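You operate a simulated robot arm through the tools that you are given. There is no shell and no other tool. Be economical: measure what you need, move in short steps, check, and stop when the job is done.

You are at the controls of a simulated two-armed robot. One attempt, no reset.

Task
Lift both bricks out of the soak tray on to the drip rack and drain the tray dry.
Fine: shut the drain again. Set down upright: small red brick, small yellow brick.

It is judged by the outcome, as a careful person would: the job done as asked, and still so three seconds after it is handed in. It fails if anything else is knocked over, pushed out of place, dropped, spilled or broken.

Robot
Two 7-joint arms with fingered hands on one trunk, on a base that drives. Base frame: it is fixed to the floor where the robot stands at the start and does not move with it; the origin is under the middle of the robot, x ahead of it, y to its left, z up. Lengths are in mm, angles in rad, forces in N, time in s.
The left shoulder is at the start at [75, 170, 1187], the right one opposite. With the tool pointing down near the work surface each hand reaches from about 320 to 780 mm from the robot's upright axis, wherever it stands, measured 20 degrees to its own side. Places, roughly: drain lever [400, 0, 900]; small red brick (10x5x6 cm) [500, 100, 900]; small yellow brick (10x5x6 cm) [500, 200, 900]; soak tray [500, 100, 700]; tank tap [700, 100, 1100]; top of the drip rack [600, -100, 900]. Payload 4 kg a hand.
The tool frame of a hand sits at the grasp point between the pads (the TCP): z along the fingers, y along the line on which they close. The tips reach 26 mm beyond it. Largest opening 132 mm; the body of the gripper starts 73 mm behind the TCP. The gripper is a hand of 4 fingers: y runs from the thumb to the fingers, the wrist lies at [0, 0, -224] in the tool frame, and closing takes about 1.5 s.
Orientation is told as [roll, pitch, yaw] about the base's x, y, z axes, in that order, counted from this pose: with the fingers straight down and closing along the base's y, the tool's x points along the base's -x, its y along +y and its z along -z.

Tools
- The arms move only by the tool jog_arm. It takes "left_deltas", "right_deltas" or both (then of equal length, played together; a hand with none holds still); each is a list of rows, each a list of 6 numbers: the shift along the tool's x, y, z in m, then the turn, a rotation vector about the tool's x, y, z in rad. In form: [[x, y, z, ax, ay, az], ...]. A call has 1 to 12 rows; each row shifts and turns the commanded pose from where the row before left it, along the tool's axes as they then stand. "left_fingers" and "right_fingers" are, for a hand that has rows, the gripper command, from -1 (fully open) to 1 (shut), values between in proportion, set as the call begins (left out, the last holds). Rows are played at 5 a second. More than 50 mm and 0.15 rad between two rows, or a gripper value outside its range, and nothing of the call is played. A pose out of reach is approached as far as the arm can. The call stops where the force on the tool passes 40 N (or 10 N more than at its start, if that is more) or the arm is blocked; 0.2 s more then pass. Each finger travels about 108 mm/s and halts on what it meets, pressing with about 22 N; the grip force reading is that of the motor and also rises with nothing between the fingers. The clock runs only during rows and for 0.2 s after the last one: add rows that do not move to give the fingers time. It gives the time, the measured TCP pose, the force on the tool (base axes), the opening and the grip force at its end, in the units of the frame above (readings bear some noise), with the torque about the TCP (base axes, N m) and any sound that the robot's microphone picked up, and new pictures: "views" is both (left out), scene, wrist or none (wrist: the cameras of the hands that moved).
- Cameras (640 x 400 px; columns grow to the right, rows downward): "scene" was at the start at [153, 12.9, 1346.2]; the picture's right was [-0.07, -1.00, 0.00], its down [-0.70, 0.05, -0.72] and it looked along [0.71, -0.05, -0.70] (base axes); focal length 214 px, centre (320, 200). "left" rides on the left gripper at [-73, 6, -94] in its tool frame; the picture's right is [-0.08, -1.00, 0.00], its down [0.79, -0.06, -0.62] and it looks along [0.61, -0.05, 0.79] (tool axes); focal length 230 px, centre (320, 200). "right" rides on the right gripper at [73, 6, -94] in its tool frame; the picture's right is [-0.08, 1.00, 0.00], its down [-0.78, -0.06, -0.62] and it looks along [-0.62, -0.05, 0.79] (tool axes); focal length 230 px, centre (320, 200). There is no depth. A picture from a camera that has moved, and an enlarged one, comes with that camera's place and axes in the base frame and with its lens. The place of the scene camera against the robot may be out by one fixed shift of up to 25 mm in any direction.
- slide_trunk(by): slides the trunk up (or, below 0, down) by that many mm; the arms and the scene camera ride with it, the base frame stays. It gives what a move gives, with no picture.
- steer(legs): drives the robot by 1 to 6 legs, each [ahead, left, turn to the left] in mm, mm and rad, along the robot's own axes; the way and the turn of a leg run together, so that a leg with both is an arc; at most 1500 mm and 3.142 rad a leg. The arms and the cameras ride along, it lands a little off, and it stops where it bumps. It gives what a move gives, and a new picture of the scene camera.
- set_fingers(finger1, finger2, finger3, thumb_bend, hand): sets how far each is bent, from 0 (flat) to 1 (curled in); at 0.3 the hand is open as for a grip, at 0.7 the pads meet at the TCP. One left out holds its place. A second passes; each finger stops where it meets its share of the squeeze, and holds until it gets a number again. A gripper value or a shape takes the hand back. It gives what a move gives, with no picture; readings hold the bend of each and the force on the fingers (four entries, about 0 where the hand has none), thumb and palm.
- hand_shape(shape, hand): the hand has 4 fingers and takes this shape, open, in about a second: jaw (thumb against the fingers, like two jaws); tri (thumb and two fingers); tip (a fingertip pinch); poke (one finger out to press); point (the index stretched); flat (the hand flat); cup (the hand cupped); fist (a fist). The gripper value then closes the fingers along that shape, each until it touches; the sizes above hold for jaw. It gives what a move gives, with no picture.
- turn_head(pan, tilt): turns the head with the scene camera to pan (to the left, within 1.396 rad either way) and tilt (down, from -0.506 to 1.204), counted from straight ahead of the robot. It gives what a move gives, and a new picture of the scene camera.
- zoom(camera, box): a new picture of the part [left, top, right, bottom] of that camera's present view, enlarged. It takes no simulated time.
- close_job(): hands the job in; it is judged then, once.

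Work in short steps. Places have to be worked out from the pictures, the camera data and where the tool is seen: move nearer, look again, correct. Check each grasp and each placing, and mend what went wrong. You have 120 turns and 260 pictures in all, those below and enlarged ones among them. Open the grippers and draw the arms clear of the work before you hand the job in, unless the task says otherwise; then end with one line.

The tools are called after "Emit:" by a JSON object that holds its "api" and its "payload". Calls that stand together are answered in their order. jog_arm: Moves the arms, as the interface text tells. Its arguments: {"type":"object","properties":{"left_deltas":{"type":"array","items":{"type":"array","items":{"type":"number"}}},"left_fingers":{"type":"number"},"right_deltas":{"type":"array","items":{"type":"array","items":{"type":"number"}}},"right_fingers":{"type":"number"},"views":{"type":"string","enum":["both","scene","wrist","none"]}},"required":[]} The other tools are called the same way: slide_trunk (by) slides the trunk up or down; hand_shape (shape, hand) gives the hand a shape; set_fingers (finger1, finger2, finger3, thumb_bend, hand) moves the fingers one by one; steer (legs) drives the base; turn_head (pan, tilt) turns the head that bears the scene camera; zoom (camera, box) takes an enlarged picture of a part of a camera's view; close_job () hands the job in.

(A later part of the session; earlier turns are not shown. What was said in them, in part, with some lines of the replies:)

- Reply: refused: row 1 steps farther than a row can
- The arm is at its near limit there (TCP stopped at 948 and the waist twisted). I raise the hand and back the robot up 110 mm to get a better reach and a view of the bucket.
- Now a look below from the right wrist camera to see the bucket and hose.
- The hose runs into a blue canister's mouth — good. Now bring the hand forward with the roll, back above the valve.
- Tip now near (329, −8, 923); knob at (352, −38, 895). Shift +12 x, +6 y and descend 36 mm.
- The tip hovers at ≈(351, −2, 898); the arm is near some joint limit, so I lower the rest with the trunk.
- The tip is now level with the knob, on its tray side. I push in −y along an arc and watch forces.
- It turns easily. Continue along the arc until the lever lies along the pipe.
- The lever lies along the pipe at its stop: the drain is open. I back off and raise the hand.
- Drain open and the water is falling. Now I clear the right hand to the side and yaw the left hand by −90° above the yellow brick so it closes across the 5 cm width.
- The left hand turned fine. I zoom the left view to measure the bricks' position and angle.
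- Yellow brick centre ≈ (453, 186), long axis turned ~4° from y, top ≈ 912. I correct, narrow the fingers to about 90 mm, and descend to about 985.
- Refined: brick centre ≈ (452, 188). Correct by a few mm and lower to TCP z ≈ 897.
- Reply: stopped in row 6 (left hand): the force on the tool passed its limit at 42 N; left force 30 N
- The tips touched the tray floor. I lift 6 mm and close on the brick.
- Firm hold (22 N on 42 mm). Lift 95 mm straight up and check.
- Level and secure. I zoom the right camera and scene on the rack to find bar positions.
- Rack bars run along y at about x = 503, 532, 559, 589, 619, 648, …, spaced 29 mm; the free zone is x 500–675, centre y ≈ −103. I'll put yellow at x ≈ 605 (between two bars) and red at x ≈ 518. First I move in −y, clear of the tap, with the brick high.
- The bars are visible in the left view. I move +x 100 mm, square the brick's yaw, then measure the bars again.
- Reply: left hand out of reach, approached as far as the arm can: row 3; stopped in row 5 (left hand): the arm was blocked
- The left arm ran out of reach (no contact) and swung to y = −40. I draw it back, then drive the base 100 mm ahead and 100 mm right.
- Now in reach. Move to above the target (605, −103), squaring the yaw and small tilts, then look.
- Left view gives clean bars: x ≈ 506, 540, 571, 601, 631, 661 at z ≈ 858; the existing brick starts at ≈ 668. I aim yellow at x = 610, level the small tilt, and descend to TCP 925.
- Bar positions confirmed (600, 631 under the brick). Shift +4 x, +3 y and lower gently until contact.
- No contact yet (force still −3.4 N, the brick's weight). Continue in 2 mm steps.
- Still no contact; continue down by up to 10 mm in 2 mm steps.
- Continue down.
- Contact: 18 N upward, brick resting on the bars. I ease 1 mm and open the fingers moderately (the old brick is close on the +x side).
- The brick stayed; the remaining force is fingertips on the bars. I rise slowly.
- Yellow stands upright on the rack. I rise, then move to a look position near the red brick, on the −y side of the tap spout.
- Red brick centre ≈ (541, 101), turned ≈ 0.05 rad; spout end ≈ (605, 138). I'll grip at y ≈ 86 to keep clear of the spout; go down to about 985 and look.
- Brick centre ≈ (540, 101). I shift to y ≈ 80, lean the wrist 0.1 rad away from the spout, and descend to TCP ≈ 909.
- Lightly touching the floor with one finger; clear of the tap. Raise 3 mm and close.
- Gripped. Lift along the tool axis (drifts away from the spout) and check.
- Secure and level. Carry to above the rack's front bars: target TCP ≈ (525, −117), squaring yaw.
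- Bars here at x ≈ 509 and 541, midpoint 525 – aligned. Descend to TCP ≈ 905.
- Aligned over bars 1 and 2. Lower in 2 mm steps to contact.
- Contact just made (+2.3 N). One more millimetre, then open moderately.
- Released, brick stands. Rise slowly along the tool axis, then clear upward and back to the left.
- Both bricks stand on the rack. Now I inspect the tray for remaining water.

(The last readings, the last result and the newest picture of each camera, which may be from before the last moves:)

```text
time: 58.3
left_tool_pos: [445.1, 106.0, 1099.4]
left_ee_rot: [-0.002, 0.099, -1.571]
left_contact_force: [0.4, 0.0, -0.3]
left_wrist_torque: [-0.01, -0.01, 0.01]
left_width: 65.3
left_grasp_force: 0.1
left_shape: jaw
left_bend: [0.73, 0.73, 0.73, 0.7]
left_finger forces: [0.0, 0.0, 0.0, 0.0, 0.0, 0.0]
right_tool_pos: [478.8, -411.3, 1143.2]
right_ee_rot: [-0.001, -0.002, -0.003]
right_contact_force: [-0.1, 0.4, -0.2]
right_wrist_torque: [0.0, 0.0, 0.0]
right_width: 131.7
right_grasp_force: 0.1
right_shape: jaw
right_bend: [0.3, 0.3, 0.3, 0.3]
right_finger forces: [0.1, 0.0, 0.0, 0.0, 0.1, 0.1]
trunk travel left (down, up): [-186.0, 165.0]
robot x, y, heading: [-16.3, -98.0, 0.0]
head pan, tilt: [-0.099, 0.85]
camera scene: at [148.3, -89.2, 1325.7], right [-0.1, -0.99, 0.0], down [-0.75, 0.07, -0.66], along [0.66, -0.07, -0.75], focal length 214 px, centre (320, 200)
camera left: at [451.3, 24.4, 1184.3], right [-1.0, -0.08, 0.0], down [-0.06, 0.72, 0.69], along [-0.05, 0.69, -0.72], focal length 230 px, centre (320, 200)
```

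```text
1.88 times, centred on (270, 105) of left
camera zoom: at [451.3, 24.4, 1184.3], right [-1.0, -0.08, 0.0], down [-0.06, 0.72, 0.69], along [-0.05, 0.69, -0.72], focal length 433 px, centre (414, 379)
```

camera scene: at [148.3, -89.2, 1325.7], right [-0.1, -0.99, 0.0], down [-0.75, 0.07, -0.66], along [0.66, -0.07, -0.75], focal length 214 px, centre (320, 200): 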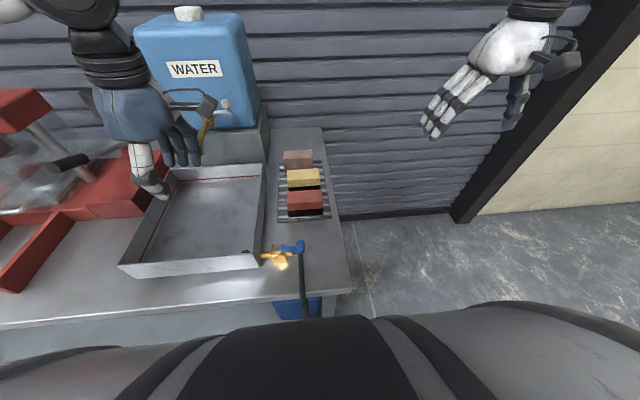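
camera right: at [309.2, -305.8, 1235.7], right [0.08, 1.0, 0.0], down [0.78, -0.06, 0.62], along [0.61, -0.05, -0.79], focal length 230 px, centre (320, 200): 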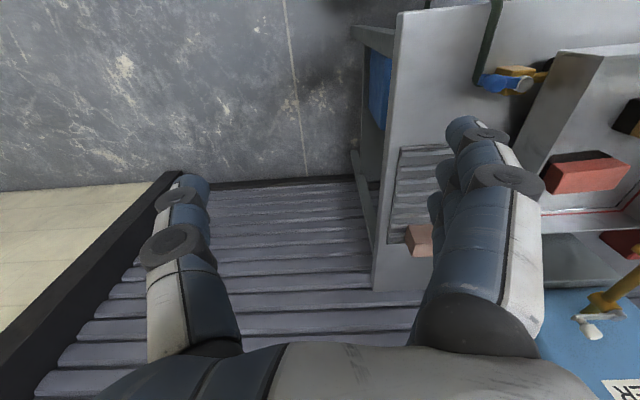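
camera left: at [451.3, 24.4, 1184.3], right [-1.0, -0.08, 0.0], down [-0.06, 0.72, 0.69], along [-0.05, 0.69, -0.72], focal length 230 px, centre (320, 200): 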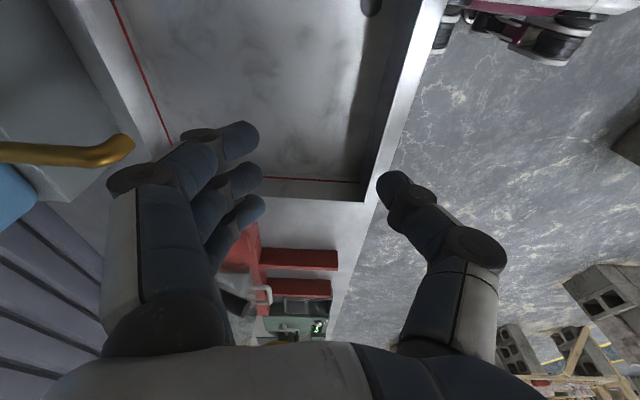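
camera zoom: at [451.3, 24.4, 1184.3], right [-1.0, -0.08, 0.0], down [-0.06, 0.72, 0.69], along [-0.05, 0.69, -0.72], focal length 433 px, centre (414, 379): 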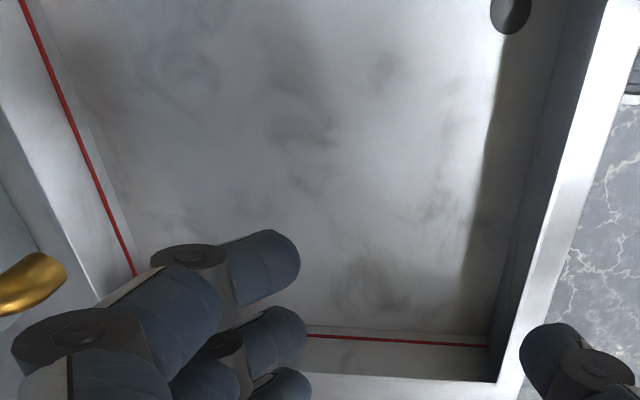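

No obvious puddle, but I give it time. I raise the left hand and drive back to the earlier stance (−105, 0) for the lever.

Emit:
{"api": "jog_arm", "payload": {"left_deltas": [[0, 0, -0.045, 0, 0, 0], [0, 0, -0.045, 0, -0.1, 0], [0, 0, -0.02, 0, 0, 0]], "left_fingers": -1, "views": "none"}}

Emit:
{"api": "steer", "payload": {"legs": [[-95, 98, 0]]}}

Emit:
{"api": "zoom", "payload": {"camera": "scene", "box": [180, 130, 372, 240]}}

```text
time: 59.1
left_tool_pos: [447.4, 96.6, 1207.5]
left_ee_rot: [-0.005, 0.001, -1.572]
left_contact_force: [-0.2, -0.1, -0.5]
left_wrist_torque: [-0.03, 0.01, 0.01]
left_width: 131.7
left_grasp_force: 0.1
left_shape: jaw
left_bend: [0.3, 0.3, 0.3, 0.3]
left_finger forces: [0.0, 0.0, 0.1, 0.1, 0.1, 0.0]
right_tool_pos: [479.8, -412.6, 1143.2]
right_ee_rot: [0.001, 0.0, -0.001]
right_contact_force: [0.2, -0.7, 0.5]
right_wrist_torque: [0.03, 0.01, -0.01]
right_width: 132.0
right_grasp_force: 0.0
right_shape: jaw
right_bend: [0.3, 0.3, 0.3, 0.3]
right_finger forces: [0.0, 0.0, 0.0, 0.0, 0.0, 0.0]
trunk travel left (down, up): [-186.0, 165.0]
robot x, y, heading: [-6.8, -100.0, -0.003]
head pan, tilt: [-0.099, 0.85]
```

```text
time: 60.7
left_tool_pos: [352.0, 196.2, 1206.4]
left_ee_rot: [-0.004, 0.0, -1.568]
left_contact_force: [0.4, -0.1, 0.7]
left_wrist_torque: [-0.04, -0.01, 0.02]
left_width: 131.9
left_grasp_force: 0.1
left_shape: jaw
left_bend: [0.3, 0.3, 0.3, 0.3]
left_finger forces: [0.0, 0.0, 0.0, 0.1, 0.1, 0.1]
right_tool_pos: [384.4, -312.4, 1141.8]
right_ee_rot: [0.0, 0.0, -0.001]
right_contact_force: [0.3, 0.2, 0.3]
right_wrist_torque: [-0.04, -0.02, 0.0]
right_width: 131.9
right_grasp_force: 0.1
right_shape: jaw
right_bend: [0.3, 0.3, 0.3, 0.3]
right_finger forces: [0.0, 0.0, 0.0, 0.0, 0.0, 0.0]
trunk travel left (down, up): [-186.0, 165.0]
robot x, y, heading: [-106.9, -3.1, -0.004]
head pan, tilt: [-0.099, 0.85]
camera scene: at [53.9, 8.7, 1325.6], right [-0.1, -1.0, 0.0], down [-0.75, 0.07, -0.66], along [0.66, -0.07, -0.75], focal length 214 px, centre (320, 200)
```

scene: 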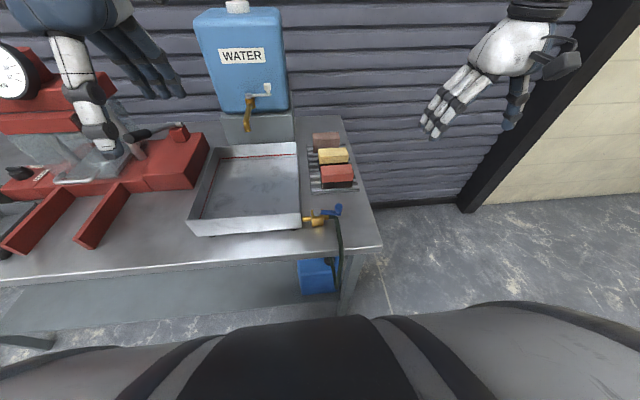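

```text
3.33 times, centred on (276, 185) of scene
camera zoom: at [53.9, 8.7, 1325.6], right [-0.1, -1.0, 0.0], down [-0.75, 0.07, -0.66], along [0.66, -0.07, -0.75], focal length 715 px, centre (467, 250)
```

zoom: 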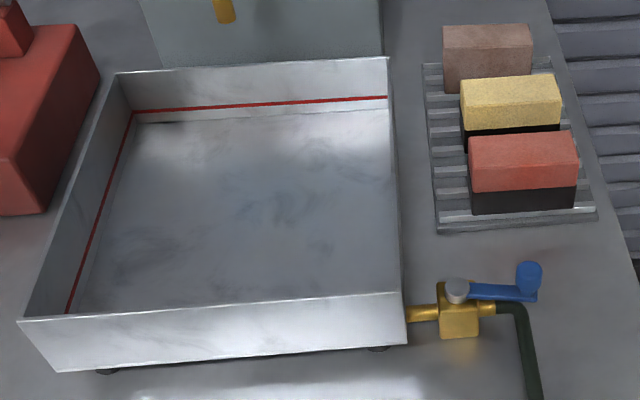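

Tray looks emptied, bricks stand well. While it keeps draining I prepare the closing tool: right hand yawed +90° with only the thumb out, so it can pull the lever from its +x side while the hand stays clear of the red brick.

Emit:
{"api": "set_fingers", "payload": {"hand": "right", "finger1": 1, "finger2": 1, "finger3": 1, "thumb_bend": 0.4}}

Emit:
{"api": "jog_arm", "payload": {"right_deltas": [[0, 0, 0, 0, 0, -0.143], [0, 0, 0, 0, 0, -0.143], [0, 0, 0, 0, 0, -0.143], [0, 0, 0, 0, 0, -0.143], [0, 0, 0, 0, 0, -0.143], [0, 0, 0, 0, 0, -0.143], [0, 0, 0, 0, 0, -0.143], [0, 0, 0, 0, 0, -0.143], [0, 0, 0, 0, 0, -0.143], [0, 0, 0, 0, 0, -0.143], [0, 0, 0, 0, 0, -0.14], [0, 0, 0, 0, 0, 0]], "views": "both"}}

```text
time: 61.7
left_tool_pos: [351.7, 195.2, 1205.5]
left_ee_rot: [-0.004, 0.0, -1.569]
left_contact_force: [0.1, 0.3, 0.3]
left_wrist_torque: [0.02, -0.01, -0.01]
left_width: 131.8
left_grasp_force: 0.0
left_shape: jaw
left_bend: [0.3, 0.3, 0.3, 0.3]
left_finger forces: [0.1, 0.0, 0.0, 0.1, 0.1, 0.1]
right_tool_pos: [385.3, -312.0, 1143.1]
right_ee_rot: [-0.001, 0.0, 0.002]
right_contact_force: [0.6, 0.4, -0.5]
right_wrist_torque: [0.03, 0.0, 0.02]
right_width: 53.6
right_grasp_force: 0.1
right_shape: fingers
right_bend: [1.0, 1.0, 1.0, 0.4]
right_finger forces: [0.0, 0.0, 0.0, 0.0, 0.0, 0.0]
trunk travel left (down, up): [-186.0, 165.0]
robot x, y, heading: [-103.8, -3.5, -0.002]
head pan, tilt: [-0.099, 0.85]
```

```text
time: 64.3
left_tool_pos: [352.2, 196.2, 1205.8]
left_ee_rot: [-0.003, 0.001, -1.57]
left_contact_force: [1.1, -0.8, 0.4]
left_wrist_torque: [0.01, 0.02, -0.04]
left_width: 131.8
left_grasp_force: 0.2
left_shape: jaw
left_bend: [0.3, 0.3, 0.3, 0.3]
left_finger forces: [0.0, 0.1, 0.0, 0.0, 0.1, 0.0]
right_tool_pos: [384.6, -312.6, 1141.7]
right_ee_rot: [0.001, -0.002, 1.573]
right_contact_force: [0.6, 0.7, -0.2]
right_wrist_torque: [0.01, 0.01, 0.02]
right_width: 53.8
right_grasp_force: 0.1
right_shape: fingers
right_bend: [1.0, 1.0, 1.0, 0.4]
right_finger forces: [0.1, 0.0, 0.0, 0.1, 0.1, 0.0]
trunk travel left (down, up): [-186.0, 165.0]
robot x, y, heading: [-106.6, 0.6, -0.006]
head pan, tilt: [-0.099, 0.85]
camera scene: at [54.2, 8.3, 1325.6], right [-0.1, -1.0, 0.0], down [-0.75, 0.07, -0.66], along [0.66, -0.07, -0.75], focal length 214 px, centre (320, 200)
camera right: at [379.6, -386.4, 1235.3], right [-1.0, 0.08, 0.0], down [0.06, 0.78, 0.62], along [0.05, 0.62, -0.79], focal length 230 px, centre (320, 200)
```

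scene: 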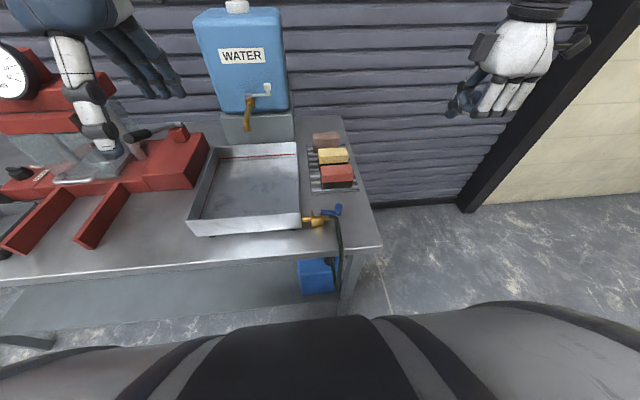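
right: 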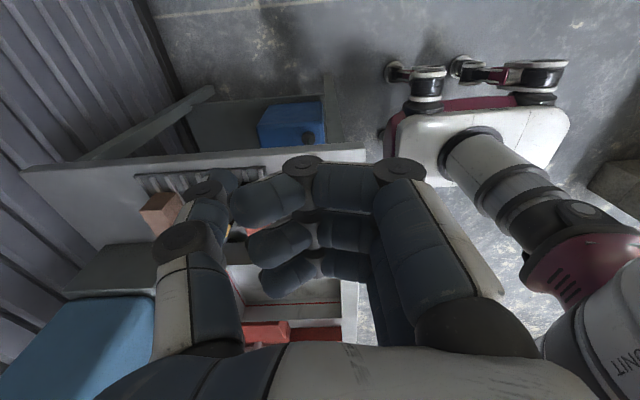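

Thumb tip is at about tool (0, −60, 20), i.e. base TCP + (60, 0, −20). Compare the tray picture with the earlier one for remaining water.

Emit:
{"api": "zoom", "payload": {"camera": "scene", "box": [180, 130, 372, 240]}}

Emit:
{"api": "zoom", "payload": {"camera": "scene", "box": [260, 190, 340, 240]}}

```text
3.33 times, centred on (276, 185) of scene
camera zoom: at [54.2, 8.3, 1325.6], right [-0.1, -1.0, 0.0], down [-0.75, 0.07, -0.66], along [0.66, -0.07, -0.75], focal length 715 px, centre (467, 250)
```

zoom: 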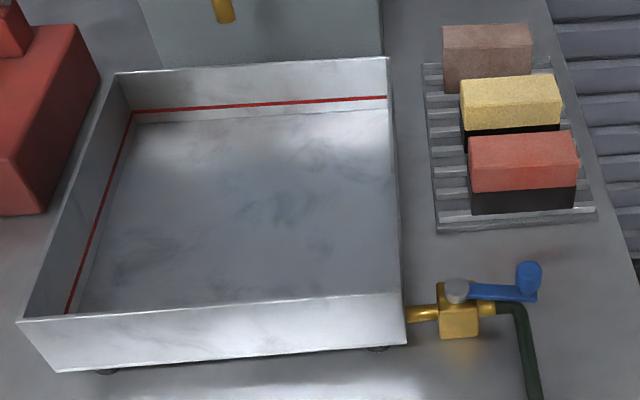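

```text
8.00 times, centred on (300, 215) of scene
camera zoom: at [54.2, 8.3, 1325.6], right [-0.1, -1.0, 0.0], down [-0.75, 0.07, -0.66], along [0.66, -0.07, -0.75], focal length 1716 px, centre (480, 80)
```

zoom: 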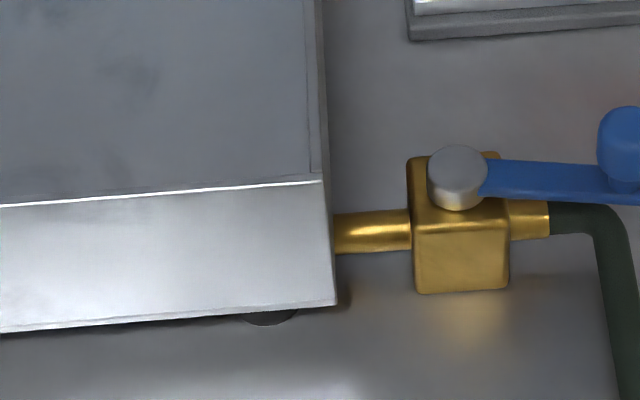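

No change between the two pictures, suggesting it's empty. I take a close look at the drain with the left wrist camera to confirm.

Emit:
{"api": "jog_arm", "payload": {"left_deltas": [[-0.044, 0.017, 0.014, 0, 0, 0], [-0.044, 0.017, 0.014, 0, 0, 0], [-0.044, 0.017, 0.014, 0, 0, 0], [-0.044, 0.017, 0.014, 0, 0, 0], [0, 0, 0, 0, 0, 0]], "views": "wrist"}}

Emit:
{"api": "zoom", "payload": {"camera": "left", "box": [180, 0, 500, 200]}}

```text
time: 65.5
left_tool_pos: [419.9, 20.0, 1150.5]
left_ee_rot: [-0.002, 0.0, -1.569]
left_contact_force: [-0.3, 0.7, -0.6]
left_wrist_torque: [-0.01, -0.01, 0.01]
left_width: 132.2
left_grasp_force: 0.0
left_shape: jaw
left_bend: [0.3, 0.3, 0.3, 0.3]
left_finger forces: [0.0, 0.0, 0.0, 0.0, 0.1, 0.0]
right_tool_pos: [385.2, -312.5, 1141.3]
right_ee_rot: [-0.001, 0.001, 1.571]
right_contact_force: [0.2, -0.1, 0.7]
right_wrist_torque: [-0.01, -0.03, -0.02]
right_width: 53.7
right_grasp_force: 0.0
right_shape: fingers
right_bend: [1.0, 1.0, 1.0, 0.4]
right_finger forces: [0.0, 0.0, 0.0, 0.0, 0.1, 0.0]
trunk travel left (down, up): [-186.0, 165.0]
robot x, y, heading: [-105.4, -0.4, -0.0]
head pan, tilt: [-0.099, 0.85]
camera left: at [426.5, -53.7, 1243.8], right [-1.0, -0.08, 0.0], down [-0.06, 0.78, 0.62], along [-0.05, 0.61, -0.79], focal length 230 px, centre (320, 200)
```

left: 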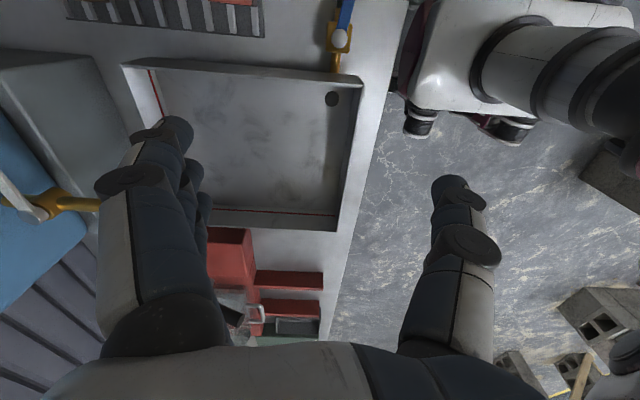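

```text
2.00 times, centred on (340, 100) of left
camera zoom: at [426.5, -53.7, 1243.8], right [-1.0, -0.08, 0.0], down [-0.06, 0.78, 0.62], along [-0.05, 0.61, -0.79], focal length 460 px, centre (280, 400)
```

zoom: 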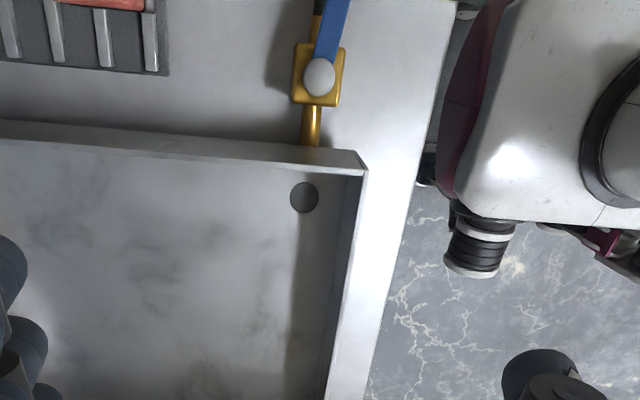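

It looks empty with some mottling; I wait a few seconds and compare the same view.

Emit:
{"api": "jog_arm", "payload": {"left_deltas": [[0, 0, 0, 0, 0, 0], [0, 0, 0, 0, 0, 0], [0, 0, 0, 0, 0, 0], [0, 0, 0, 0, 0, 0], [0, 0, 0, 0, 0, 0], [0, 0, 0, 0, 0, 0], [0, 0, 0, 0, 0, 0], [0, 0, 0, 0, 0, 0], [0, 0, 0, 0, 0, 0], [0, 0, 0, 0, 0, 0], [0, 0, 0, 0, 0, 0], [0, 0, 0, 0, 0, 0]], "views": "none"}}

Emit:
{"api": "jog_arm", "payload": {"left_deltas": [[0, 0, 0, 0, 0, 0], [0, 0, 0, 0, 0, 0], [0, 0, 0, 0, 0, 0], [0, 0, 0, 0, 0, 0], [0, 0, 0, 0, 0, 0], [0, 0, 0, 0, 0, 0], [0, 0, 0, 0, 0, 0], [0, 0, 0, 0, 0, 0], [0, 0, 0, 0, 0, 0], [0, 0, 0, 0, 0, 0], [0, 0, 0, 0, 0, 0], [0, 0, 0, 0, 0, 0]], "views": "none"}}

Emit:
{"api": "zoom", "payload": {"camera": "left", "box": [180, 0, 500, 200]}}

```text
time: 68.1
left_tool_pos: [421.4, 20.3, 1151.1]
left_ee_rot: [-0.004, 0.001, -1.569]
left_contact_force: [0.4, 0.1, -0.4]
left_wrist_torque: [0.0, 0.02, 0.01]
left_width: 132.0
left_grasp_force: 0.1
left_shape: jaw
left_bend: [0.3, 0.3, 0.3, 0.3]
left_finger forces: [0.0, 0.1, 0.0, 0.0, 0.0, 0.0]
right_tool_pos: [385.4, -312.8, 1142.6]
right_ee_rot: [0.0, 0.001, 1.569]
right_contact_force: [-0.2, 0.1, -0.3]
right_wrist_torque: [0.01, -0.01, -0.03]
right_width: 53.7
right_grasp_force: 0.1
right_shape: fingers
right_bend: [1.0, 1.0, 1.0, 0.4]
right_finger forces: [0.0, 0.0, 0.0, 0.0, 0.0, 0.1]
trunk travel left (down, up): [-186.0, 165.0]
robot x, y, heading: [-104.2, -3.8, 0.002]
head pan, tilt: [-0.099, 0.85]
```

```text
time: 70.7
left_tool_pos: [421.9, 19.0, 1151.1]
left_ee_rot: [-0.004, 0.001, -1.568]
left_contact_force: [0.2, -0.3, -0.5]
left_wrist_torque: [0.0, 0.0, -0.02]
left_width: 131.8
left_grasp_force: 0.0
left_shape: jaw
left_bend: [0.3, 0.3, 0.3, 0.3]
left_finger forces: [0.0, 0.0, 0.0, 0.1, 0.0, 0.1]
right_tool_pos: [385.4, -313.1, 1140.7]
right_ee_rot: [-0.002, 0.0, 1.568]
right_contact_force: [-0.6, -0.3, -0.6]
right_wrist_torque: [0.03, 0.0, -0.01]
right_width: 53.9
right_grasp_force: 0.1
right_shape: fingers
right_bend: [1.0, 1.0, 1.0, 0.4]
right_finger forces: [0.0, 0.0, 0.0, 0.0, 0.0, 0.0]
trunk travel left (down, up): [-186.0, 165.0]
robot x, y, heading: [-105.7, -3.5, -0.0]
head pan, tilt: [-0.099, 0.85]
```

```text
2.00 times, centred on (340, 100) of left
camera zoom: at [426.8, -54.1, 1243.5], right [-1.0, -0.08, 0.0], down [-0.06, 0.78, 0.62], along [-0.05, 0.61, -0.79], focal length 460 px, centre (280, 400)
```

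zoom: 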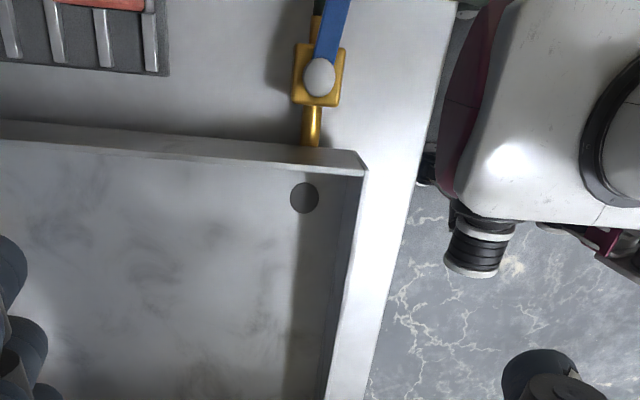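

There are slight differences still, so I wait longer and compare again.

Emit:
{"api": "jog_arm", "payload": {"left_deltas": [[0, 0, 0, 0, 0, 0], [0, 0, 0, 0, 0, 0], [0, 0, 0, 0, 0, 0], [0, 0, 0, 0, 0, 0], [0, 0, 0, 0, 0, 0], [0, 0, 0, 0, 0, 0], [0, 0, 0, 0, 0, 0], [0, 0, 0, 0, 0, 0], [0, 0, 0, 0, 0, 0], [0, 0, 0, 0, 0, 0], [0, 0, 0, 0, 0, 0], [0, 0, 0, 0, 0, 0]], "views": "none"}}

Emit:
{"api": "jog_arm", "payload": {"left_deltas": [[0, 0, 0, 0, 0, 0], [0, 0, 0, 0, 0, 0], [0, 0, 0, 0, 0, 0], [0, 0, 0, 0, 0, 0], [0, 0, 0, 0, 0, 0], [0, 0, 0, 0, 0, 0], [0, 0, 0, 0, 0, 0], [0, 0, 0, 0, 0, 0], [0, 0, 0, 0, 0, 0], [0, 0, 0, 0, 0, 0], [0, 0, 0, 0, 0, 0], [0, 0, 0, 0, 0, 0]], "views": "none"}}

Emit:
{"api": "jog_arm", "payload": {"left_deltas": [[0, 0, 0, 0, 0, 0], [0, 0, 0, 0, 0, 0], [0, 0, 0, 0, 0, 0], [0, 0, 0, 0, 0, 0], [0, 0, 0, 0, 0, 0], [0, 0, 0, 0, 0, 0], [0, 0, 0, 0, 0, 0], [0, 0, 0, 0, 0, 0], [0, 0, 0, 0, 0, 0], [0, 0, 0, 0, 0, 0], [0, 0, 0, 0, 0, 0], [0, 0, 0, 0, 0, 0]], "views": "none"}}

Emit:
{"api": "jog_arm", "payload": {"left_deltas": [[0, 0, 0, 0, 0, 0], [0, 0, 0, 0, 0, 0], [0, 0, 0, 0, 0, 0], [0, 0, 0, 0, 0, 0], [0, 0, 0, 0, 0, 0], [0, 0, 0, 0, 0, 0], [0, 0, 0, 0, 0, 0], [0, 0, 0, 0, 0, 0], [0, 0, 0, 0, 0, 0], [0, 0, 0, 0, 0, 0], [0, 0, 0, 0, 0, 0], [0, 0, 0, 0, 0, 0]], "views": "none"}}

Emit:
{"api": "zoom", "payload": {"camera": "left", "box": [180, 0, 500, 200]}}

Emit:
{"api": "zoom", "payload": {"camera": "scene", "box": [180, 130, 372, 240]}}

```text
time: 73.3
left_tool_pos: [421.0, 20.1, 1150.2]
left_ee_rot: [-0.003, -0.001, -1.567]
left_contact_force: [0.3, 0.1, -0.2]
left_wrist_torque: [0.01, 0.02, 0.02]
left_width: 131.8
left_grasp_force: 0.0
left_shape: jaw
left_bend: [0.3, 0.3, 0.3, 0.3]
left_finger forces: [0.1, 0.0, 0.1, 0.0, 0.0, 0.1]
right_tool_pos: [385.4, -312.5, 1140.8]
right_ee_rot: [-0.001, 0.0, 1.568]
right_contact_force: [0.2, 0.2, 0.0]
right_wrist_torque: [-0.01, 0.0, -0.02]
right_width: 53.8
right_grasp_force: 0.0
right_shape: fingers
right_bend: [1.0, 1.0, 1.0, 0.4]
right_finger forces: [0.1, 0.0, 0.1, 0.0, 0.1, 0.1]
trunk travel left (down, up): [-186.0, 165.0]
robot x, y, heading: [-102.2, -4.9, 0.003]
head pan, tilt: [-0.099, 0.85]
```

```text
time: 75.9
left_tool_pos: [420.7, 19.3, 1150.2]
left_ee_rot: [-0.003, 0.001, -1.568]
left_contact_force: [-0.8, -0.7, 0.2]
left_wrist_torque: [-0.01, 0.01, 0.05]
left_width: 132.0
left_grasp_force: 0.0
left_shape: jaw
left_bend: [0.3, 0.3, 0.3, 0.3]
left_finger forces: [0.1, 0.0, 0.0, 0.0, 0.0, 0.0]
right_tool_pos: [386.3, -310.9, 1141.8]
right_ee_rot: [0.002, 0.0, 1.569]
right_contact_force: [-0.3, -0.4, -0.3]
right_wrist_torque: [0.05, 0.01, 0.02]
right_width: 53.9
right_grasp_force: 0.1
right_shape: fingers
right_bend: [1.0, 1.0, 1.0, 0.4]
right_finger forces: [0.0, 0.1, 0.1, 0.0, 0.0, 0.0]
trunk travel left (down, up): [-186.0, 165.0]
robot x, y, heading: [-102.5, -1.2, -0.005]
head pan, tilt: [-0.099, 0.85]
```

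```text
time: 78.5
left_tool_pos: [419.9, 19.4, 1149.8]
left_ee_rot: [-0.003, 0.001, -1.569]
left_contact_force: [-0.1, 0.2, -0.5]
left_wrist_torque: [0.0, 0.01, 0.01]
left_width: 131.9
left_grasp_force: 0.0
left_shape: jaw
left_bend: [0.3, 0.3, 0.3, 0.3]
left_finger forces: [0.1, 0.1, 0.0, 0.0, 0.0, 0.0]
right_tool_pos: [384.9, -311.3, 1140.6]
right_ee_rot: [0.0, 0.0, 1.568]
right_contact_force: [-0.3, 0.3, 0.7]
right_wrist_torque: [-0.01, -0.01, 0.0]
right_width: 53.4
right_grasp_force: 0.0
right_shape: fingers
right_bend: [1.0, 1.0, 1.0, 0.4]
right_finger forces: [0.0, 0.0, 0.0, 0.1, 0.0, 0.1]
trunk travel left (down, up): [-186.0, 165.0]
robot x, y, heading: [-106.2, -2.8, -0.003]
head pan, tilt: [-0.099, 0.85]
```

```text
time: 81.1
left_tool_pos: [420.6, 20.6, 1150.5]
left_ee_rot: [-0.005, -0.001, -1.568]
left_contact_force: [0.1, -0.3, -0.1]
left_wrist_torque: [0.01, 0.0, -0.03]
left_width: 131.6
left_grasp_force: 0.1
left_shape: jaw
left_bend: [0.3, 0.3, 0.3, 0.3]
left_finger forces: [0.0, 0.1, 0.0, 0.1, 0.0, 0.0]
right_tool_pos: [386.0, -313.1, 1141.7]
right_ee_rot: [0.0, 0.002, 1.569]
right_contact_force: [-0.5, 0.6, -0.4]
right_wrist_torque: [-0.01, 0.0, 0.02]
right_width: 53.8
right_grasp_force: 0.1
right_shape: fingers
right_bend: [1.0, 1.0, 1.0, 0.4]
right_finger forces: [0.1, 0.0, 0.0, 0.0, 0.0, 0.1]
trunk travel left (down, up): [-186.0, 165.0]
robot x, y, heading: [-106.5, -1.7, -0.005]
head pan, tilt: [-0.099, 0.85]
```

```text
2.00 times, centred on (340, 100) of left
camera zoom: at [426.8, -54.1, 1243.5], right [-1.0, -0.08, 0.0], down [-0.06, 0.78, 0.62], along [-0.05, 0.61, -0.79], focal length 460 px, centre (280, 400)
```

zoom: 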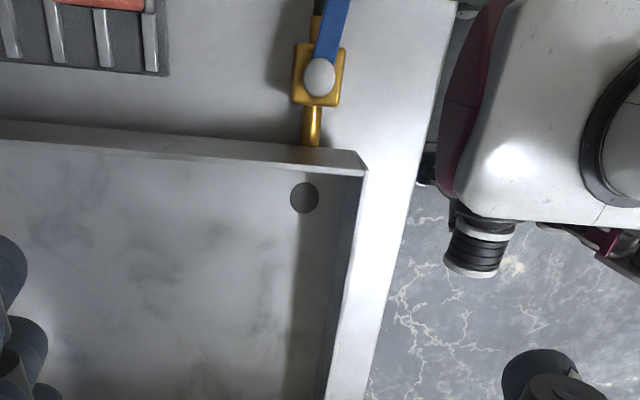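

```text
3.33 times, centred on (276, 185) of scene
camera zoom: at [54.3, 8.2, 1325.6], right [-0.1, -1.0, 0.0], down [-0.75, 0.07, -0.66], along [0.66, -0.07, -0.75], focal length 715 px, centre (467, 250)
```

zoom: 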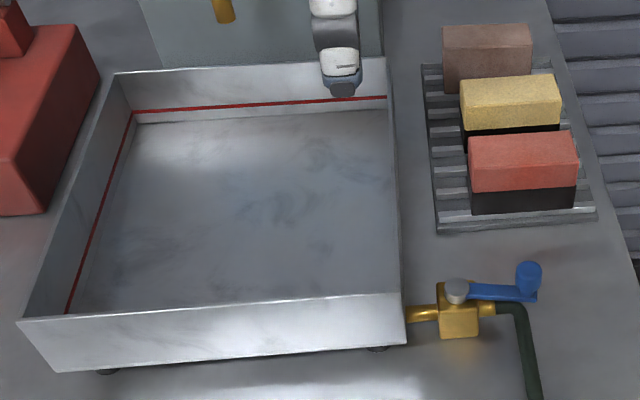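

No change over 10 s: the tray is dry. Left hand withdraws to its side while the right hand goes over the lever.

Emit:
{"api": "jog_arm", "payload": {"left_deltas": [[0.044, 0, -0.01, 0, 0, 0], [0.044, 0, -0.01, 0, 0, 0], [0.044, 0, -0.01, 0, 0, 0], [0.044, 0, -0.01, 0, 0, 0], [0.034, 0, -0.01, 0, 0, 0], [0, 0, 0, 0, 0, 0]], "right_deltas": [[-0.04, 0.002, 0.02, 0, 0, 0], [-0.044, 0.002, 0.02, 0, 0, 0], [-0.044, 0.002, 0.02, 0, 0, 0], [-0.044, 0.002, 0.02, 0, 0, 0], [-0.044, 0.002, 0.02, 0, 0, 0], [0, 0, 0.03, 0, 0, 0]], "views": "both"}}

Emit:
{"api": "zoom", "payload": {"camera": "scene", "box": [270, 160, 366, 230]}}

```text
time: 82.5
left_tool_pos: [421.9, 228.7, 1198.8]
left_ee_rot: [-0.004, 0.003, -1.568]
left_contact_force: [-0.2, -0.3, 0.1]
left_wrist_torque: [0.04, 0.02, -0.03]
left_width: 131.6
left_grasp_force: 0.0
left_shape: jaw
left_bend: [0.3, 0.3, 0.3, 0.3]
left_finger forces: [0.1, 0.0, 0.1, 0.0, 0.0, 0.0]
right_tool_pos: [379.1, -96.7, 1013.0]
right_ee_rot: [0.0, -0.001, 1.57]
right_contact_force: [0.7, -0.2, 0.4]
right_wrist_torque: [0.0, -0.01, 0.0]
right_width: 53.7
right_grasp_force: 0.1
right_shape: fingers
right_bend: [1.0, 1.0, 1.0, 0.4]
right_finger forces: [0.0, 0.0, 0.1, 0.1, 0.0, 0.1]
trunk travel left (down, up): [-186.0, 165.0]
robot x, y, heading: [-101.8, -3.1, 0.001]
head pan, tilt: [-0.099, 0.85]
camera scene: at [55.0, 7.0, 1325.4], right [-0.1, -1.0, 0.0], down [-0.75, 0.08, -0.66], along [0.66, -0.06, -0.75], focal length 214 px, centre (320, 200)
camera right: at [372.2, -169.9, 1105.7], right [-1.0, 0.08, 0.0], down [0.06, 0.78, 0.62], along [0.05, 0.62, -0.79], focal length 230 px, centre (320, 200)
camera left: at [427.9, 154.8, 1292.5], right [-1.0, -0.08, 0.0], down [-0.06, 0.78, 0.62], along [-0.05, 0.62, -0.79], focal length 230 px, centre (320, 200)
```

scene: 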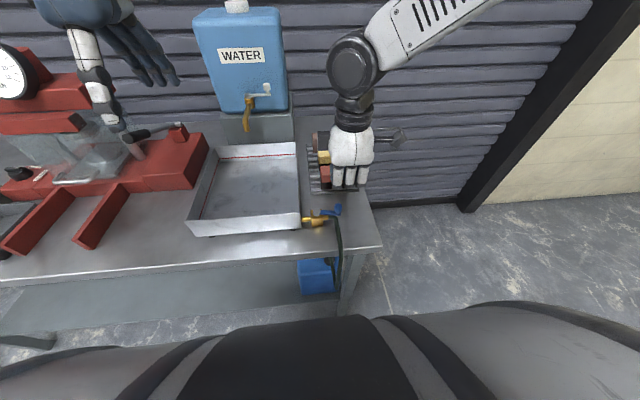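
right: 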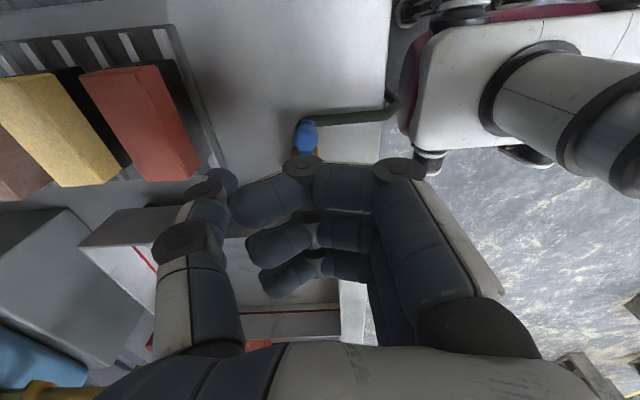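
left: 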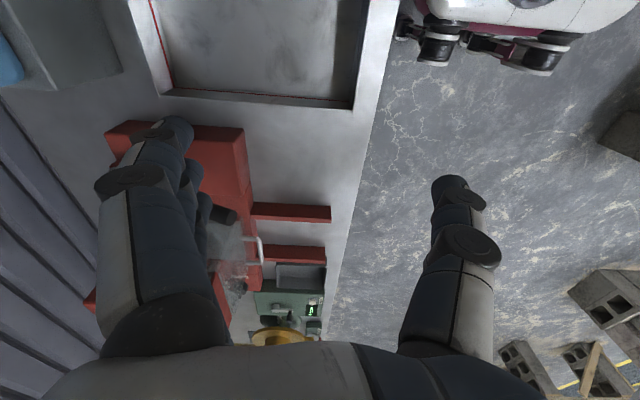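

```text
5.71 times, centred on (318, 195) of scene
camera zoom: at [55.0, 7.0, 1325.4], right [-0.1, -1.0, 0.0], down [-0.75, 0.08, -0.66], along [0.66, -0.06, -0.75], focal length 1226 px, centre (331, 229)
```

zoom: 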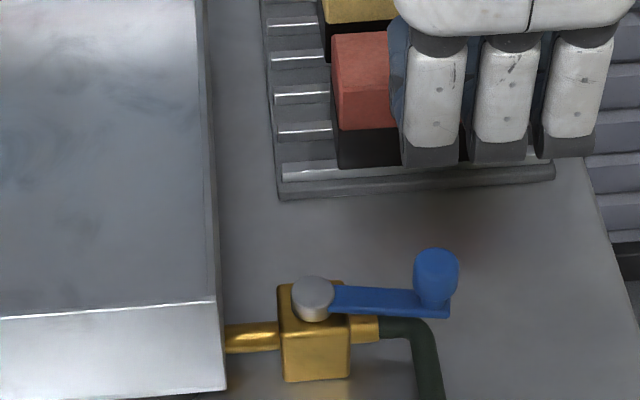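

Knob ≈ (394, −86, 895); thumb tip ≈ (439, −97, 988), in the gap before the red brick. Shift +8 y and descend 75 mm, then check.

Emit:
{"api": "jog_arm", "payload": {"right_deltas": [[-0.008, 0, 0, 0, 0, 0], [0, 0, 0.025, 0, 0, 0], [0, 0, 0.025, 0, 0, 0], [0, 0, 0.025, 0, 0, 0], [0, 0, 0, 0, 0, 0]], "views": "wrist"}}

Emit:
{"api": "zoom", "payload": {"camera": "scene", "box": [270, 160, 366, 230]}}

```text
time: 83.7
left_tool_pos: [420.4, 230.1, 1200.4]
left_ee_rot: [-0.003, -0.002, -1.57]
left_contact_force: [-0.1, 0.1, -0.2]
left_wrist_torque: [-0.01, -0.04, -0.02]
left_width: 131.8
left_grasp_force: 0.1
left_shape: jaw
left_bend: [0.3, 0.3, 0.3, 0.3]
left_finger forces: [0.0, 0.1, 0.0, 0.0, 0.1, 0.1]
right_tool_pos: [375.9, -87.2, 936.1]
right_ee_rot: [0.0, -0.001, 1.569]
right_contact_force: [-0.4, 0.3, 0.8]
right_wrist_torque: [-0.02, -0.01, 0.0]
right_width: 53.6
right_grasp_force: 0.0
right_shape: fingers
right_bend: [1.0, 1.0, 1.0, 0.4]
right_finger forces: [0.0, 0.1, 0.1, 0.0, 0.0, 0.1]
trunk travel left (down, up): [-186.0, 165.0]
robot x, y, heading: [-106.2, -2.2, -0.001]
head pan, tilt: [-0.099, 0.85]
camera right: at [370.7, -161.3, 1030.5], right [-1.0, 0.08, 0.0], down [0.06, 0.78, 0.62], along [0.05, 0.61, -0.79], focal length 230 px, centre (320, 200)
```

right: 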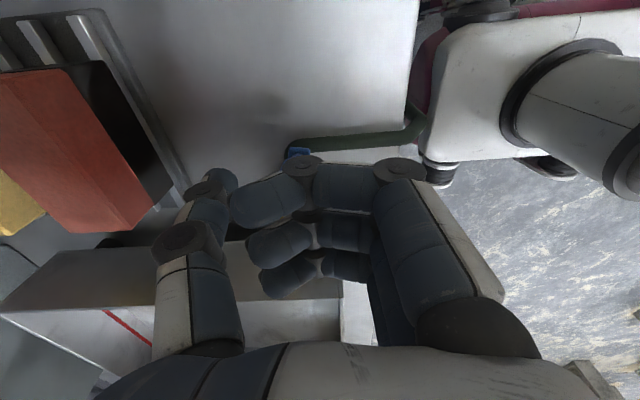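

```text
5.71 times, centred on (318, 195) of scene
camera zoom: at [53.9, 8.1, 1325.7], right [-0.1, -1.0, 0.0], down [-0.75, 0.07, -0.66], along [0.66, -0.07, -0.75], focal length 1226 px, centre (331, 229)
```

zoom: 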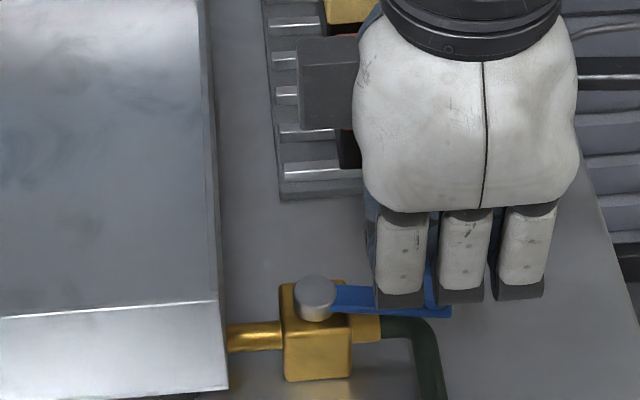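

The curled knuckle would come close to the knob, so I pitch the hand 0.2 rad to lower the thumb, then descend 14 mm.

Emit:
{"api": "jog_arm", "payload": {"right_deltas": [[0, -0.005, 0, -0.1, 0, 0], [0, 0, 0, -0.1, 0, 0], [0, -0.0015, 0.007, 0, 0, 0], [0, -0.0015, 0.007, 0, 0, 0], [0, 0, 0, 0, 0, 0]], "views": "wrist"}}

Emit:
{"api": "zoom", "payload": {"camera": "scene", "box": [270, 160, 366, 230]}}

```text
time: 84.9
left_tool_pos: [421.5, 229.8, 1199.7]
left_ee_rot: [-0.004, 0.001, -1.57]
left_contact_force: [-0.1, -0.6, 0.1]
left_wrist_torque: [0.02, 0.0, 0.0]
left_width: 131.8
left_grasp_force: 0.0
left_shape: jaw
left_bend: [0.3, 0.3, 0.3, 0.3]
left_finger forces: [0.0, 0.0, 0.0, 0.1, 0.0, 0.0]
right_tool_pos: [379.9, -89.0, 923.0]
right_ee_rot: [0.201, 0.0, 1.569]
right_contact_force: [-0.1, -0.1, 0.1]
right_wrist_torque: [-0.02, 0.02, -0.03]
right_width: 53.7
right_grasp_force: 0.0
right_shape: fingers
right_bend: [1.0, 1.0, 1.0, 0.4]
right_finger forces: [0.0, 0.1, 0.0, 0.0, 0.0, 0.0]
trunk travel left (down, up): [-186.0, 165.0]
robot x, y, heading: [-101.1, 0.1, -0.001]
head pan, tilt: [-0.099, 0.85]
camera right: at [394.2, -161.8, 1015.7], right [-0.98, 0.08, 0.2], down [0.18, 0.78, 0.59], along [-0.11, 0.62, -0.78], focal length 230 px, centre (320, 200)
```

right: 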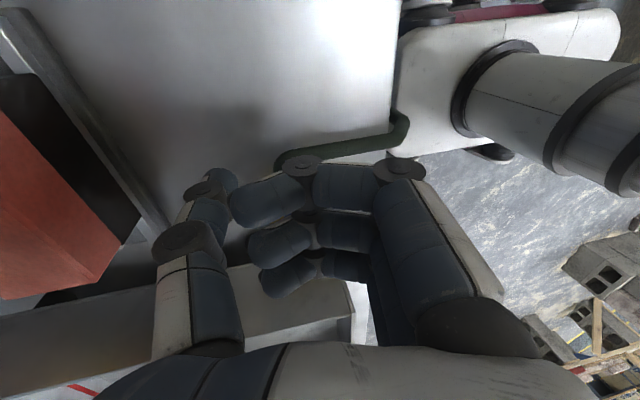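

```text
5.71 times, centred on (318, 195) of scene
camera zoom: at [54.1, 8.2, 1325.6], right [-0.1, -1.0, 0.0], down [-0.75, 0.07, -0.66], along [0.66, -0.07, -0.75], focal length 1226 px, centre (331, 229)
```

zoom: 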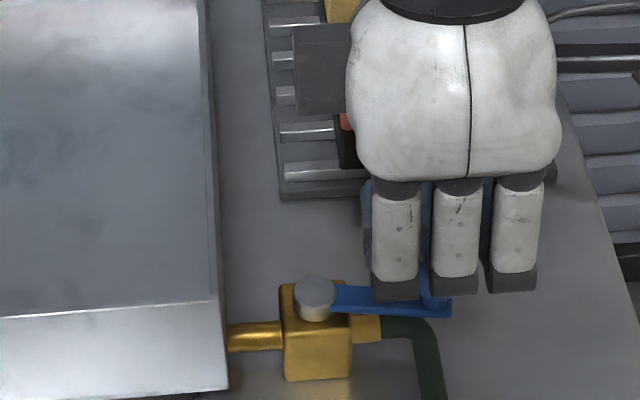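

Now pull the lever in −x and follow the arc.

Emit:
{"api": "jog_arm", "payload": {"right_deltas": [[0.001, 0.0167, 0.0034, 0, 0, 0], [0.001, 0.0118, 0.0024, 0, 0, 0], [0, 0.0118, 0.0024, 0, 0, 0], [0, 0.0098, 0.002, 0, 0, 0], [-0.006, 0.0108, 0.0022, 0, 0, 0], [0, 0, 0, 0, 0, 0]], "views": "wrist"}}

Emit:
{"api": "zoom", "payload": {"camera": "scene", "box": [270, 160, 366, 230]}}

```text
time: 86.3
left_tool_pos: [422.3, 229.9, 1200.2]
left_ee_rot: [-0.005, -0.002, -1.57]
left_contact_force: [-0.2, -0.4, -0.9]
left_wrist_torque: [0.0, -0.01, -0.01]
left_width: 131.7
left_grasp_force: 0.2
left_shape: jaw
left_bend: [0.3, 0.3, 0.3, 0.3]
left_finger forces: [0.1, 0.1, 0.0, 0.1, 0.1, 0.1]
right_tool_pos: [317.4, -83.7, 923.8]
right_ee_rot: [0.199, -0.001, 1.568]
right_contact_force: [0.1, 0.5, 0.6]
right_wrist_torque: [0.0, 0.0, 0.02]
right_width: 54.2
right_grasp_force: 0.0
right_shape: fingers
right_bend: [1.0, 1.0, 1.0, 0.4]
right_finger forces: [0.0, 0.0, 0.0, 0.1, 0.1, 0.0]
trunk travel left (down, up): [-186.0, 165.0]
robot x, y, heading: [-103.2, -4.6, -0.0]
head pan, tilt: [-0.099, 0.85]
camera right: at [330.4, -158.0, 1016.7], right [-0.98, 0.08, 0.2], down [0.18, 0.78, 0.59], along [-0.11, 0.62, -0.78], focal length 230 px, centre (320, 200)
```

right: 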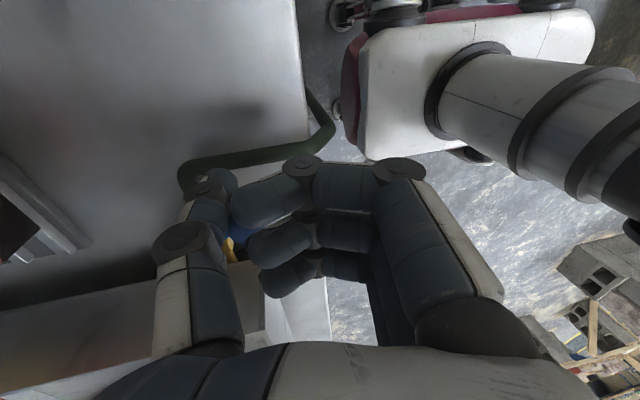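

```text
5.71 times, centred on (318, 195) of scene
camera zoom: at [54.4, 8.0, 1325.5], right [-0.1, -1.0, 0.0], down [-0.75, 0.07, -0.66], along [0.66, -0.07, -0.75], focal length 1226 px, centre (331, 229)
```

zoom: 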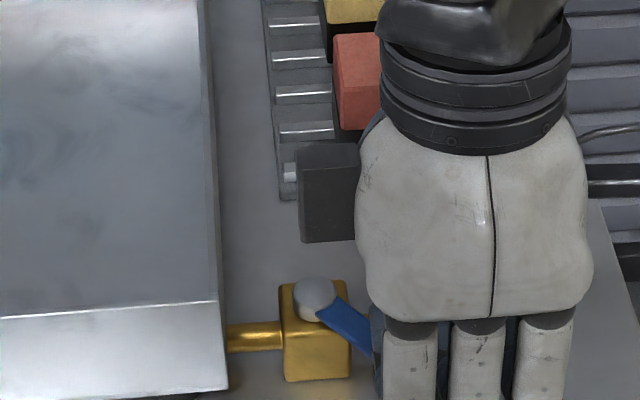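

The lever follows (~45°). Continue the arc toward +y to the stop.

Emit:
{"api": "jog_arm", "payload": {"right_deltas": [[-0.007, 0.0088, 0.0018, 0, 0, 0], [-0.011, 0.0069, 0.0014, 0, 0, 0], [-0.009, 0.0039, 0.0008, 0, 0, 0], [-0.008, 0.001, 0, 0, 0, 0], [-0.005, 0, 0, 0, 0, 0], [0, 0, 0, 0, 0, 0]], "views": "wrist"}}

Emit:
{"api": "zoom", "payload": {"camera": "scene", "box": [270, 170, 366, 240]}}

```text
time: 87.7
left_tool_pos: [421.2, 225.7, 1201.0]
left_ee_rot: [-0.003, 0.002, -1.569]
left_contact_force: [0.4, 0.3, -0.4]
left_wrist_torque: [0.01, 0.04, 0.03]
left_width: 131.8
left_grasp_force: 0.0
left_shape: jaw
left_bend: [0.3, 0.3, 0.3, 0.3]
left_finger forces: [0.0, 0.1, 0.1, 0.0, 0.0, 0.0]
right_tool_pos: [297.1, -49.6, 922.5]
right_ee_rot: [0.2, 0.003, 1.565]
right_contact_force: [2.1, -35.8, 5.2]
right_wrist_torque: [-0.36, -0.26, -1.95]
right_width: 54.1
right_grasp_force: 15.7
right_shape: fingers
right_bend: [1.0, 1.0, 1.0, 0.4]
right_finger forces: [0.1, 0.1, 0.0, 0.1, 31.5, 0.0]
trunk travel left (down, up): [-186.0, 165.0]
robot x, y, heading: [-106.3, -2.6, 0.002]
head pan, tilt: [-0.099, 0.85]
camera right: at [309.7, -123.1, 1015.4], right [-0.98, 0.08, 0.2], down [0.19, 0.79, 0.59], along [-0.11, 0.61, -0.78], focal length 230 px, centre (320, 200)
```

right: 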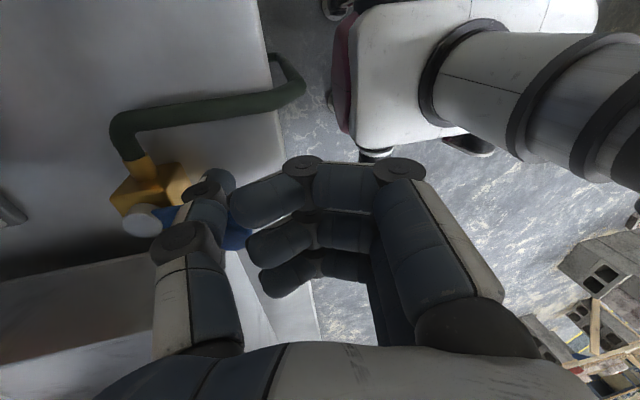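

```text
5.71 times, centred on (318, 205) of scene
camera zoom: at [54.2, 3.6, 1325.6], right [-0.1, -0.99, 0.0], down [-0.75, 0.08, -0.66], along [0.66, -0.06, -0.75], focal length 1226 px, centre (331, 171)
```

zoom: 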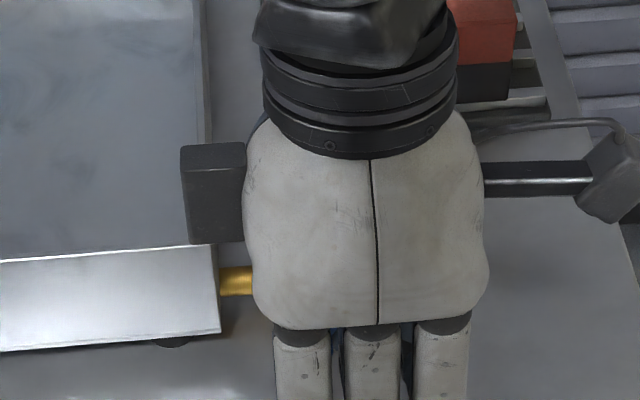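

36 N against the stop: lever fully shut. Back off in −y, rise and clear.

Emit:
{"api": "jog_arm", "payload": {"right_deltas": [[0.01, 0, 0, 0, 0, 0], [0.008, 0, 0, 0, 0, 0], [0, 0.004, -0.02, 0, 0, 0], [0, 0.008, -0.04, 0.1, 0, 0], [0, 0.004, -0.04, 0.1, 0, 0], [0, 0, -0.045, 0, 0, 0], [0.045, 0, -0.01, 0, 0, 0], [0.045, 0, 0, 0, 0, 0], [0.045, 0, 0, 0, 0, 0], [0.045, 0, 0, 0, 0, 0], [0.045, 0, 0, 0, 0, 0], [0, 0, 0, 0, 0, 0]], "views": "scene"}}

Emit:
{"api": "hand_shape", "payload": {"hand": "right", "shape": "jaw"}}

Emit:
{"api": "zoom", "payload": {"camera": "scene", "box": [180, 130, 372, 240]}}

Emit:
{"api": "zoom", "payload": {"camera": "scene", "box": [290, 180, 370, 240]}}

```text
time: 90.3
left_tool_pos: [420.4, 231.2, 1199.5]
left_ee_rot: [-0.003, -0.001, -1.568]
left_contact_force: [-0.3, 0.2, -1.2]
left_wrist_torque: [-0.03, -0.01, -0.03]
left_width: 131.8
left_grasp_force: 0.1
left_shape: jaw
left_bend: [0.3, 0.3, 0.3, 0.3]
left_finger forces: [0.1, 0.0, 0.0, 0.1, 0.1, 0.0]
right_tool_pos: [296.9, -287.6, 1081.3]
right_ee_rot: [-0.001, 0.001, 1.57]
right_contact_force: [-0.8, 0.1, 1.2]
right_wrist_torque: [-0.02, 0.02, -0.03]
right_width: 53.8
right_grasp_force: 0.1
right_shape: fingers
right_bend: [1.0, 1.0, 1.0, 0.4]
right_finger forces: [0.1, 0.0, 0.0, 0.0, 0.0, 0.0]
trunk travel left (down, up): [-186.0, 165.0]
robot x, y, heading: [-106.5, -1.4, 0.003]
head pan, tilt: [-0.099, 0.85]
camera scene: at [54.2, 9.8, 1325.6], right [-0.1, -1.0, 0.0], down [-0.75, 0.07, -0.66], along [0.66, -0.07, -0.75], focal length 214 px, centre (320, 200)
```

scene: 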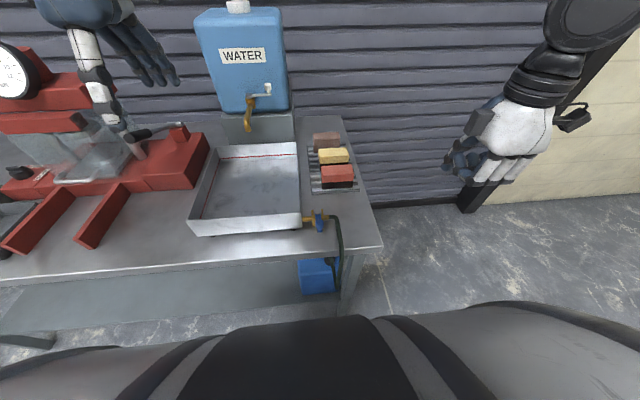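

```text
time: 91.2
left_tool_pos: [420.1, 229.4, 1199.5]
left_ee_rot: [-0.002, -0.001, -1.57]
left_contact_force: [0.7, 0.4, 0.2]
left_wrist_torque: [0.0, -0.03, -0.02]
left_width: 131.8
left_grasp_force: 0.0
left_shape: jaw
left_bend: [0.3, 0.3, 0.3, 0.3]
left_finger forces: [0.0, 0.0, 0.1, 0.0, 0.1, 0.0]
right_tool_pos: [297.6, -288.0, 1081.1]
right_ee_rot: [0.001, 0.0, 1.569]
right_contact_force: [-0.1, 0.3, 0.4]
right_wrist_torque: [-0.02, -0.03, -0.01]
right_width: 131.9
right_grasp_force: 0.0
right_shape: jaw
right_bend: [0.3, 0.3, 0.3, 0.3]
right_finger forces: [0.0, 0.0, 0.0, 0.1, 0.1, 0.2]
trunk travel left (down, up): [-186.0, 165.0]
robot x, y, heading: [-102.2, 0.4, 0.002]
head pan, tilt: [-0.099, 0.85]
```

```text
3.33 times, centred on (276, 185) of scene
camera zoom: at [54.3, 8.2, 1325.6], right [-0.1, -1.0, 0.0], down [-0.75, 0.07, -0.66], along [0.66, -0.07, -0.75], focal length 715 px, centre (467, 250)
```

zoom: 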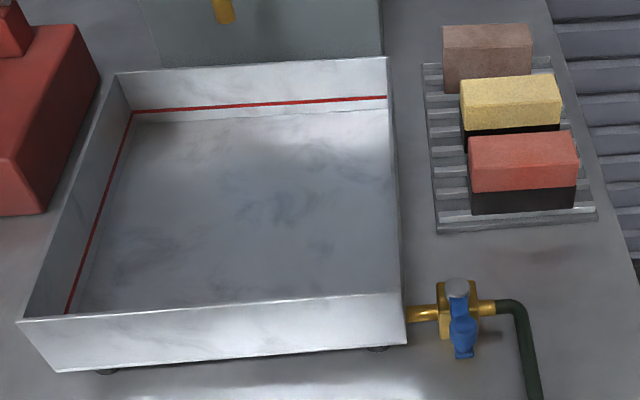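

```text
6.67 times, centred on (330, 210) of scene
camera zoom: at [54.3, 8.2, 1325.6], right [-0.1, -1.0, 0.0], down [-0.75, 0.07, -0.66], along [0.66, -0.07, -0.75], focal length 1430 px, centre (253, 133)
```

zoom: 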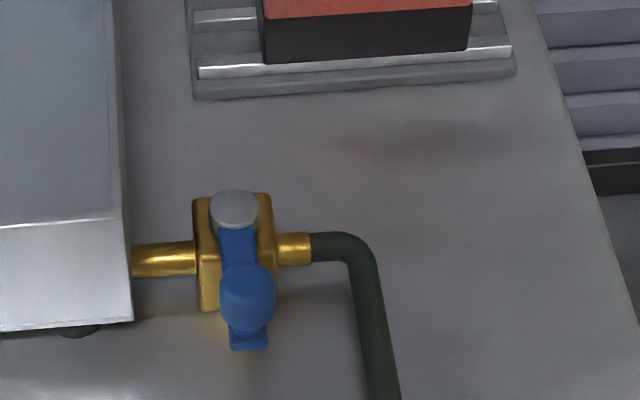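

The drain lever is shut across the pipe, the tray is empty, and both bricks stand upright on the rack. Hands are open and clear, so I hand in.

Emit:
{"api": "close_job", "payload": {}}

```text
The job is handed in.
```

Both bricks stand upright on the drip rack. The tray looks drained dry in the pictures, with no change over the last 10 seconds of draining. The drain lever is shut again, and both hands are open and clear of the work.
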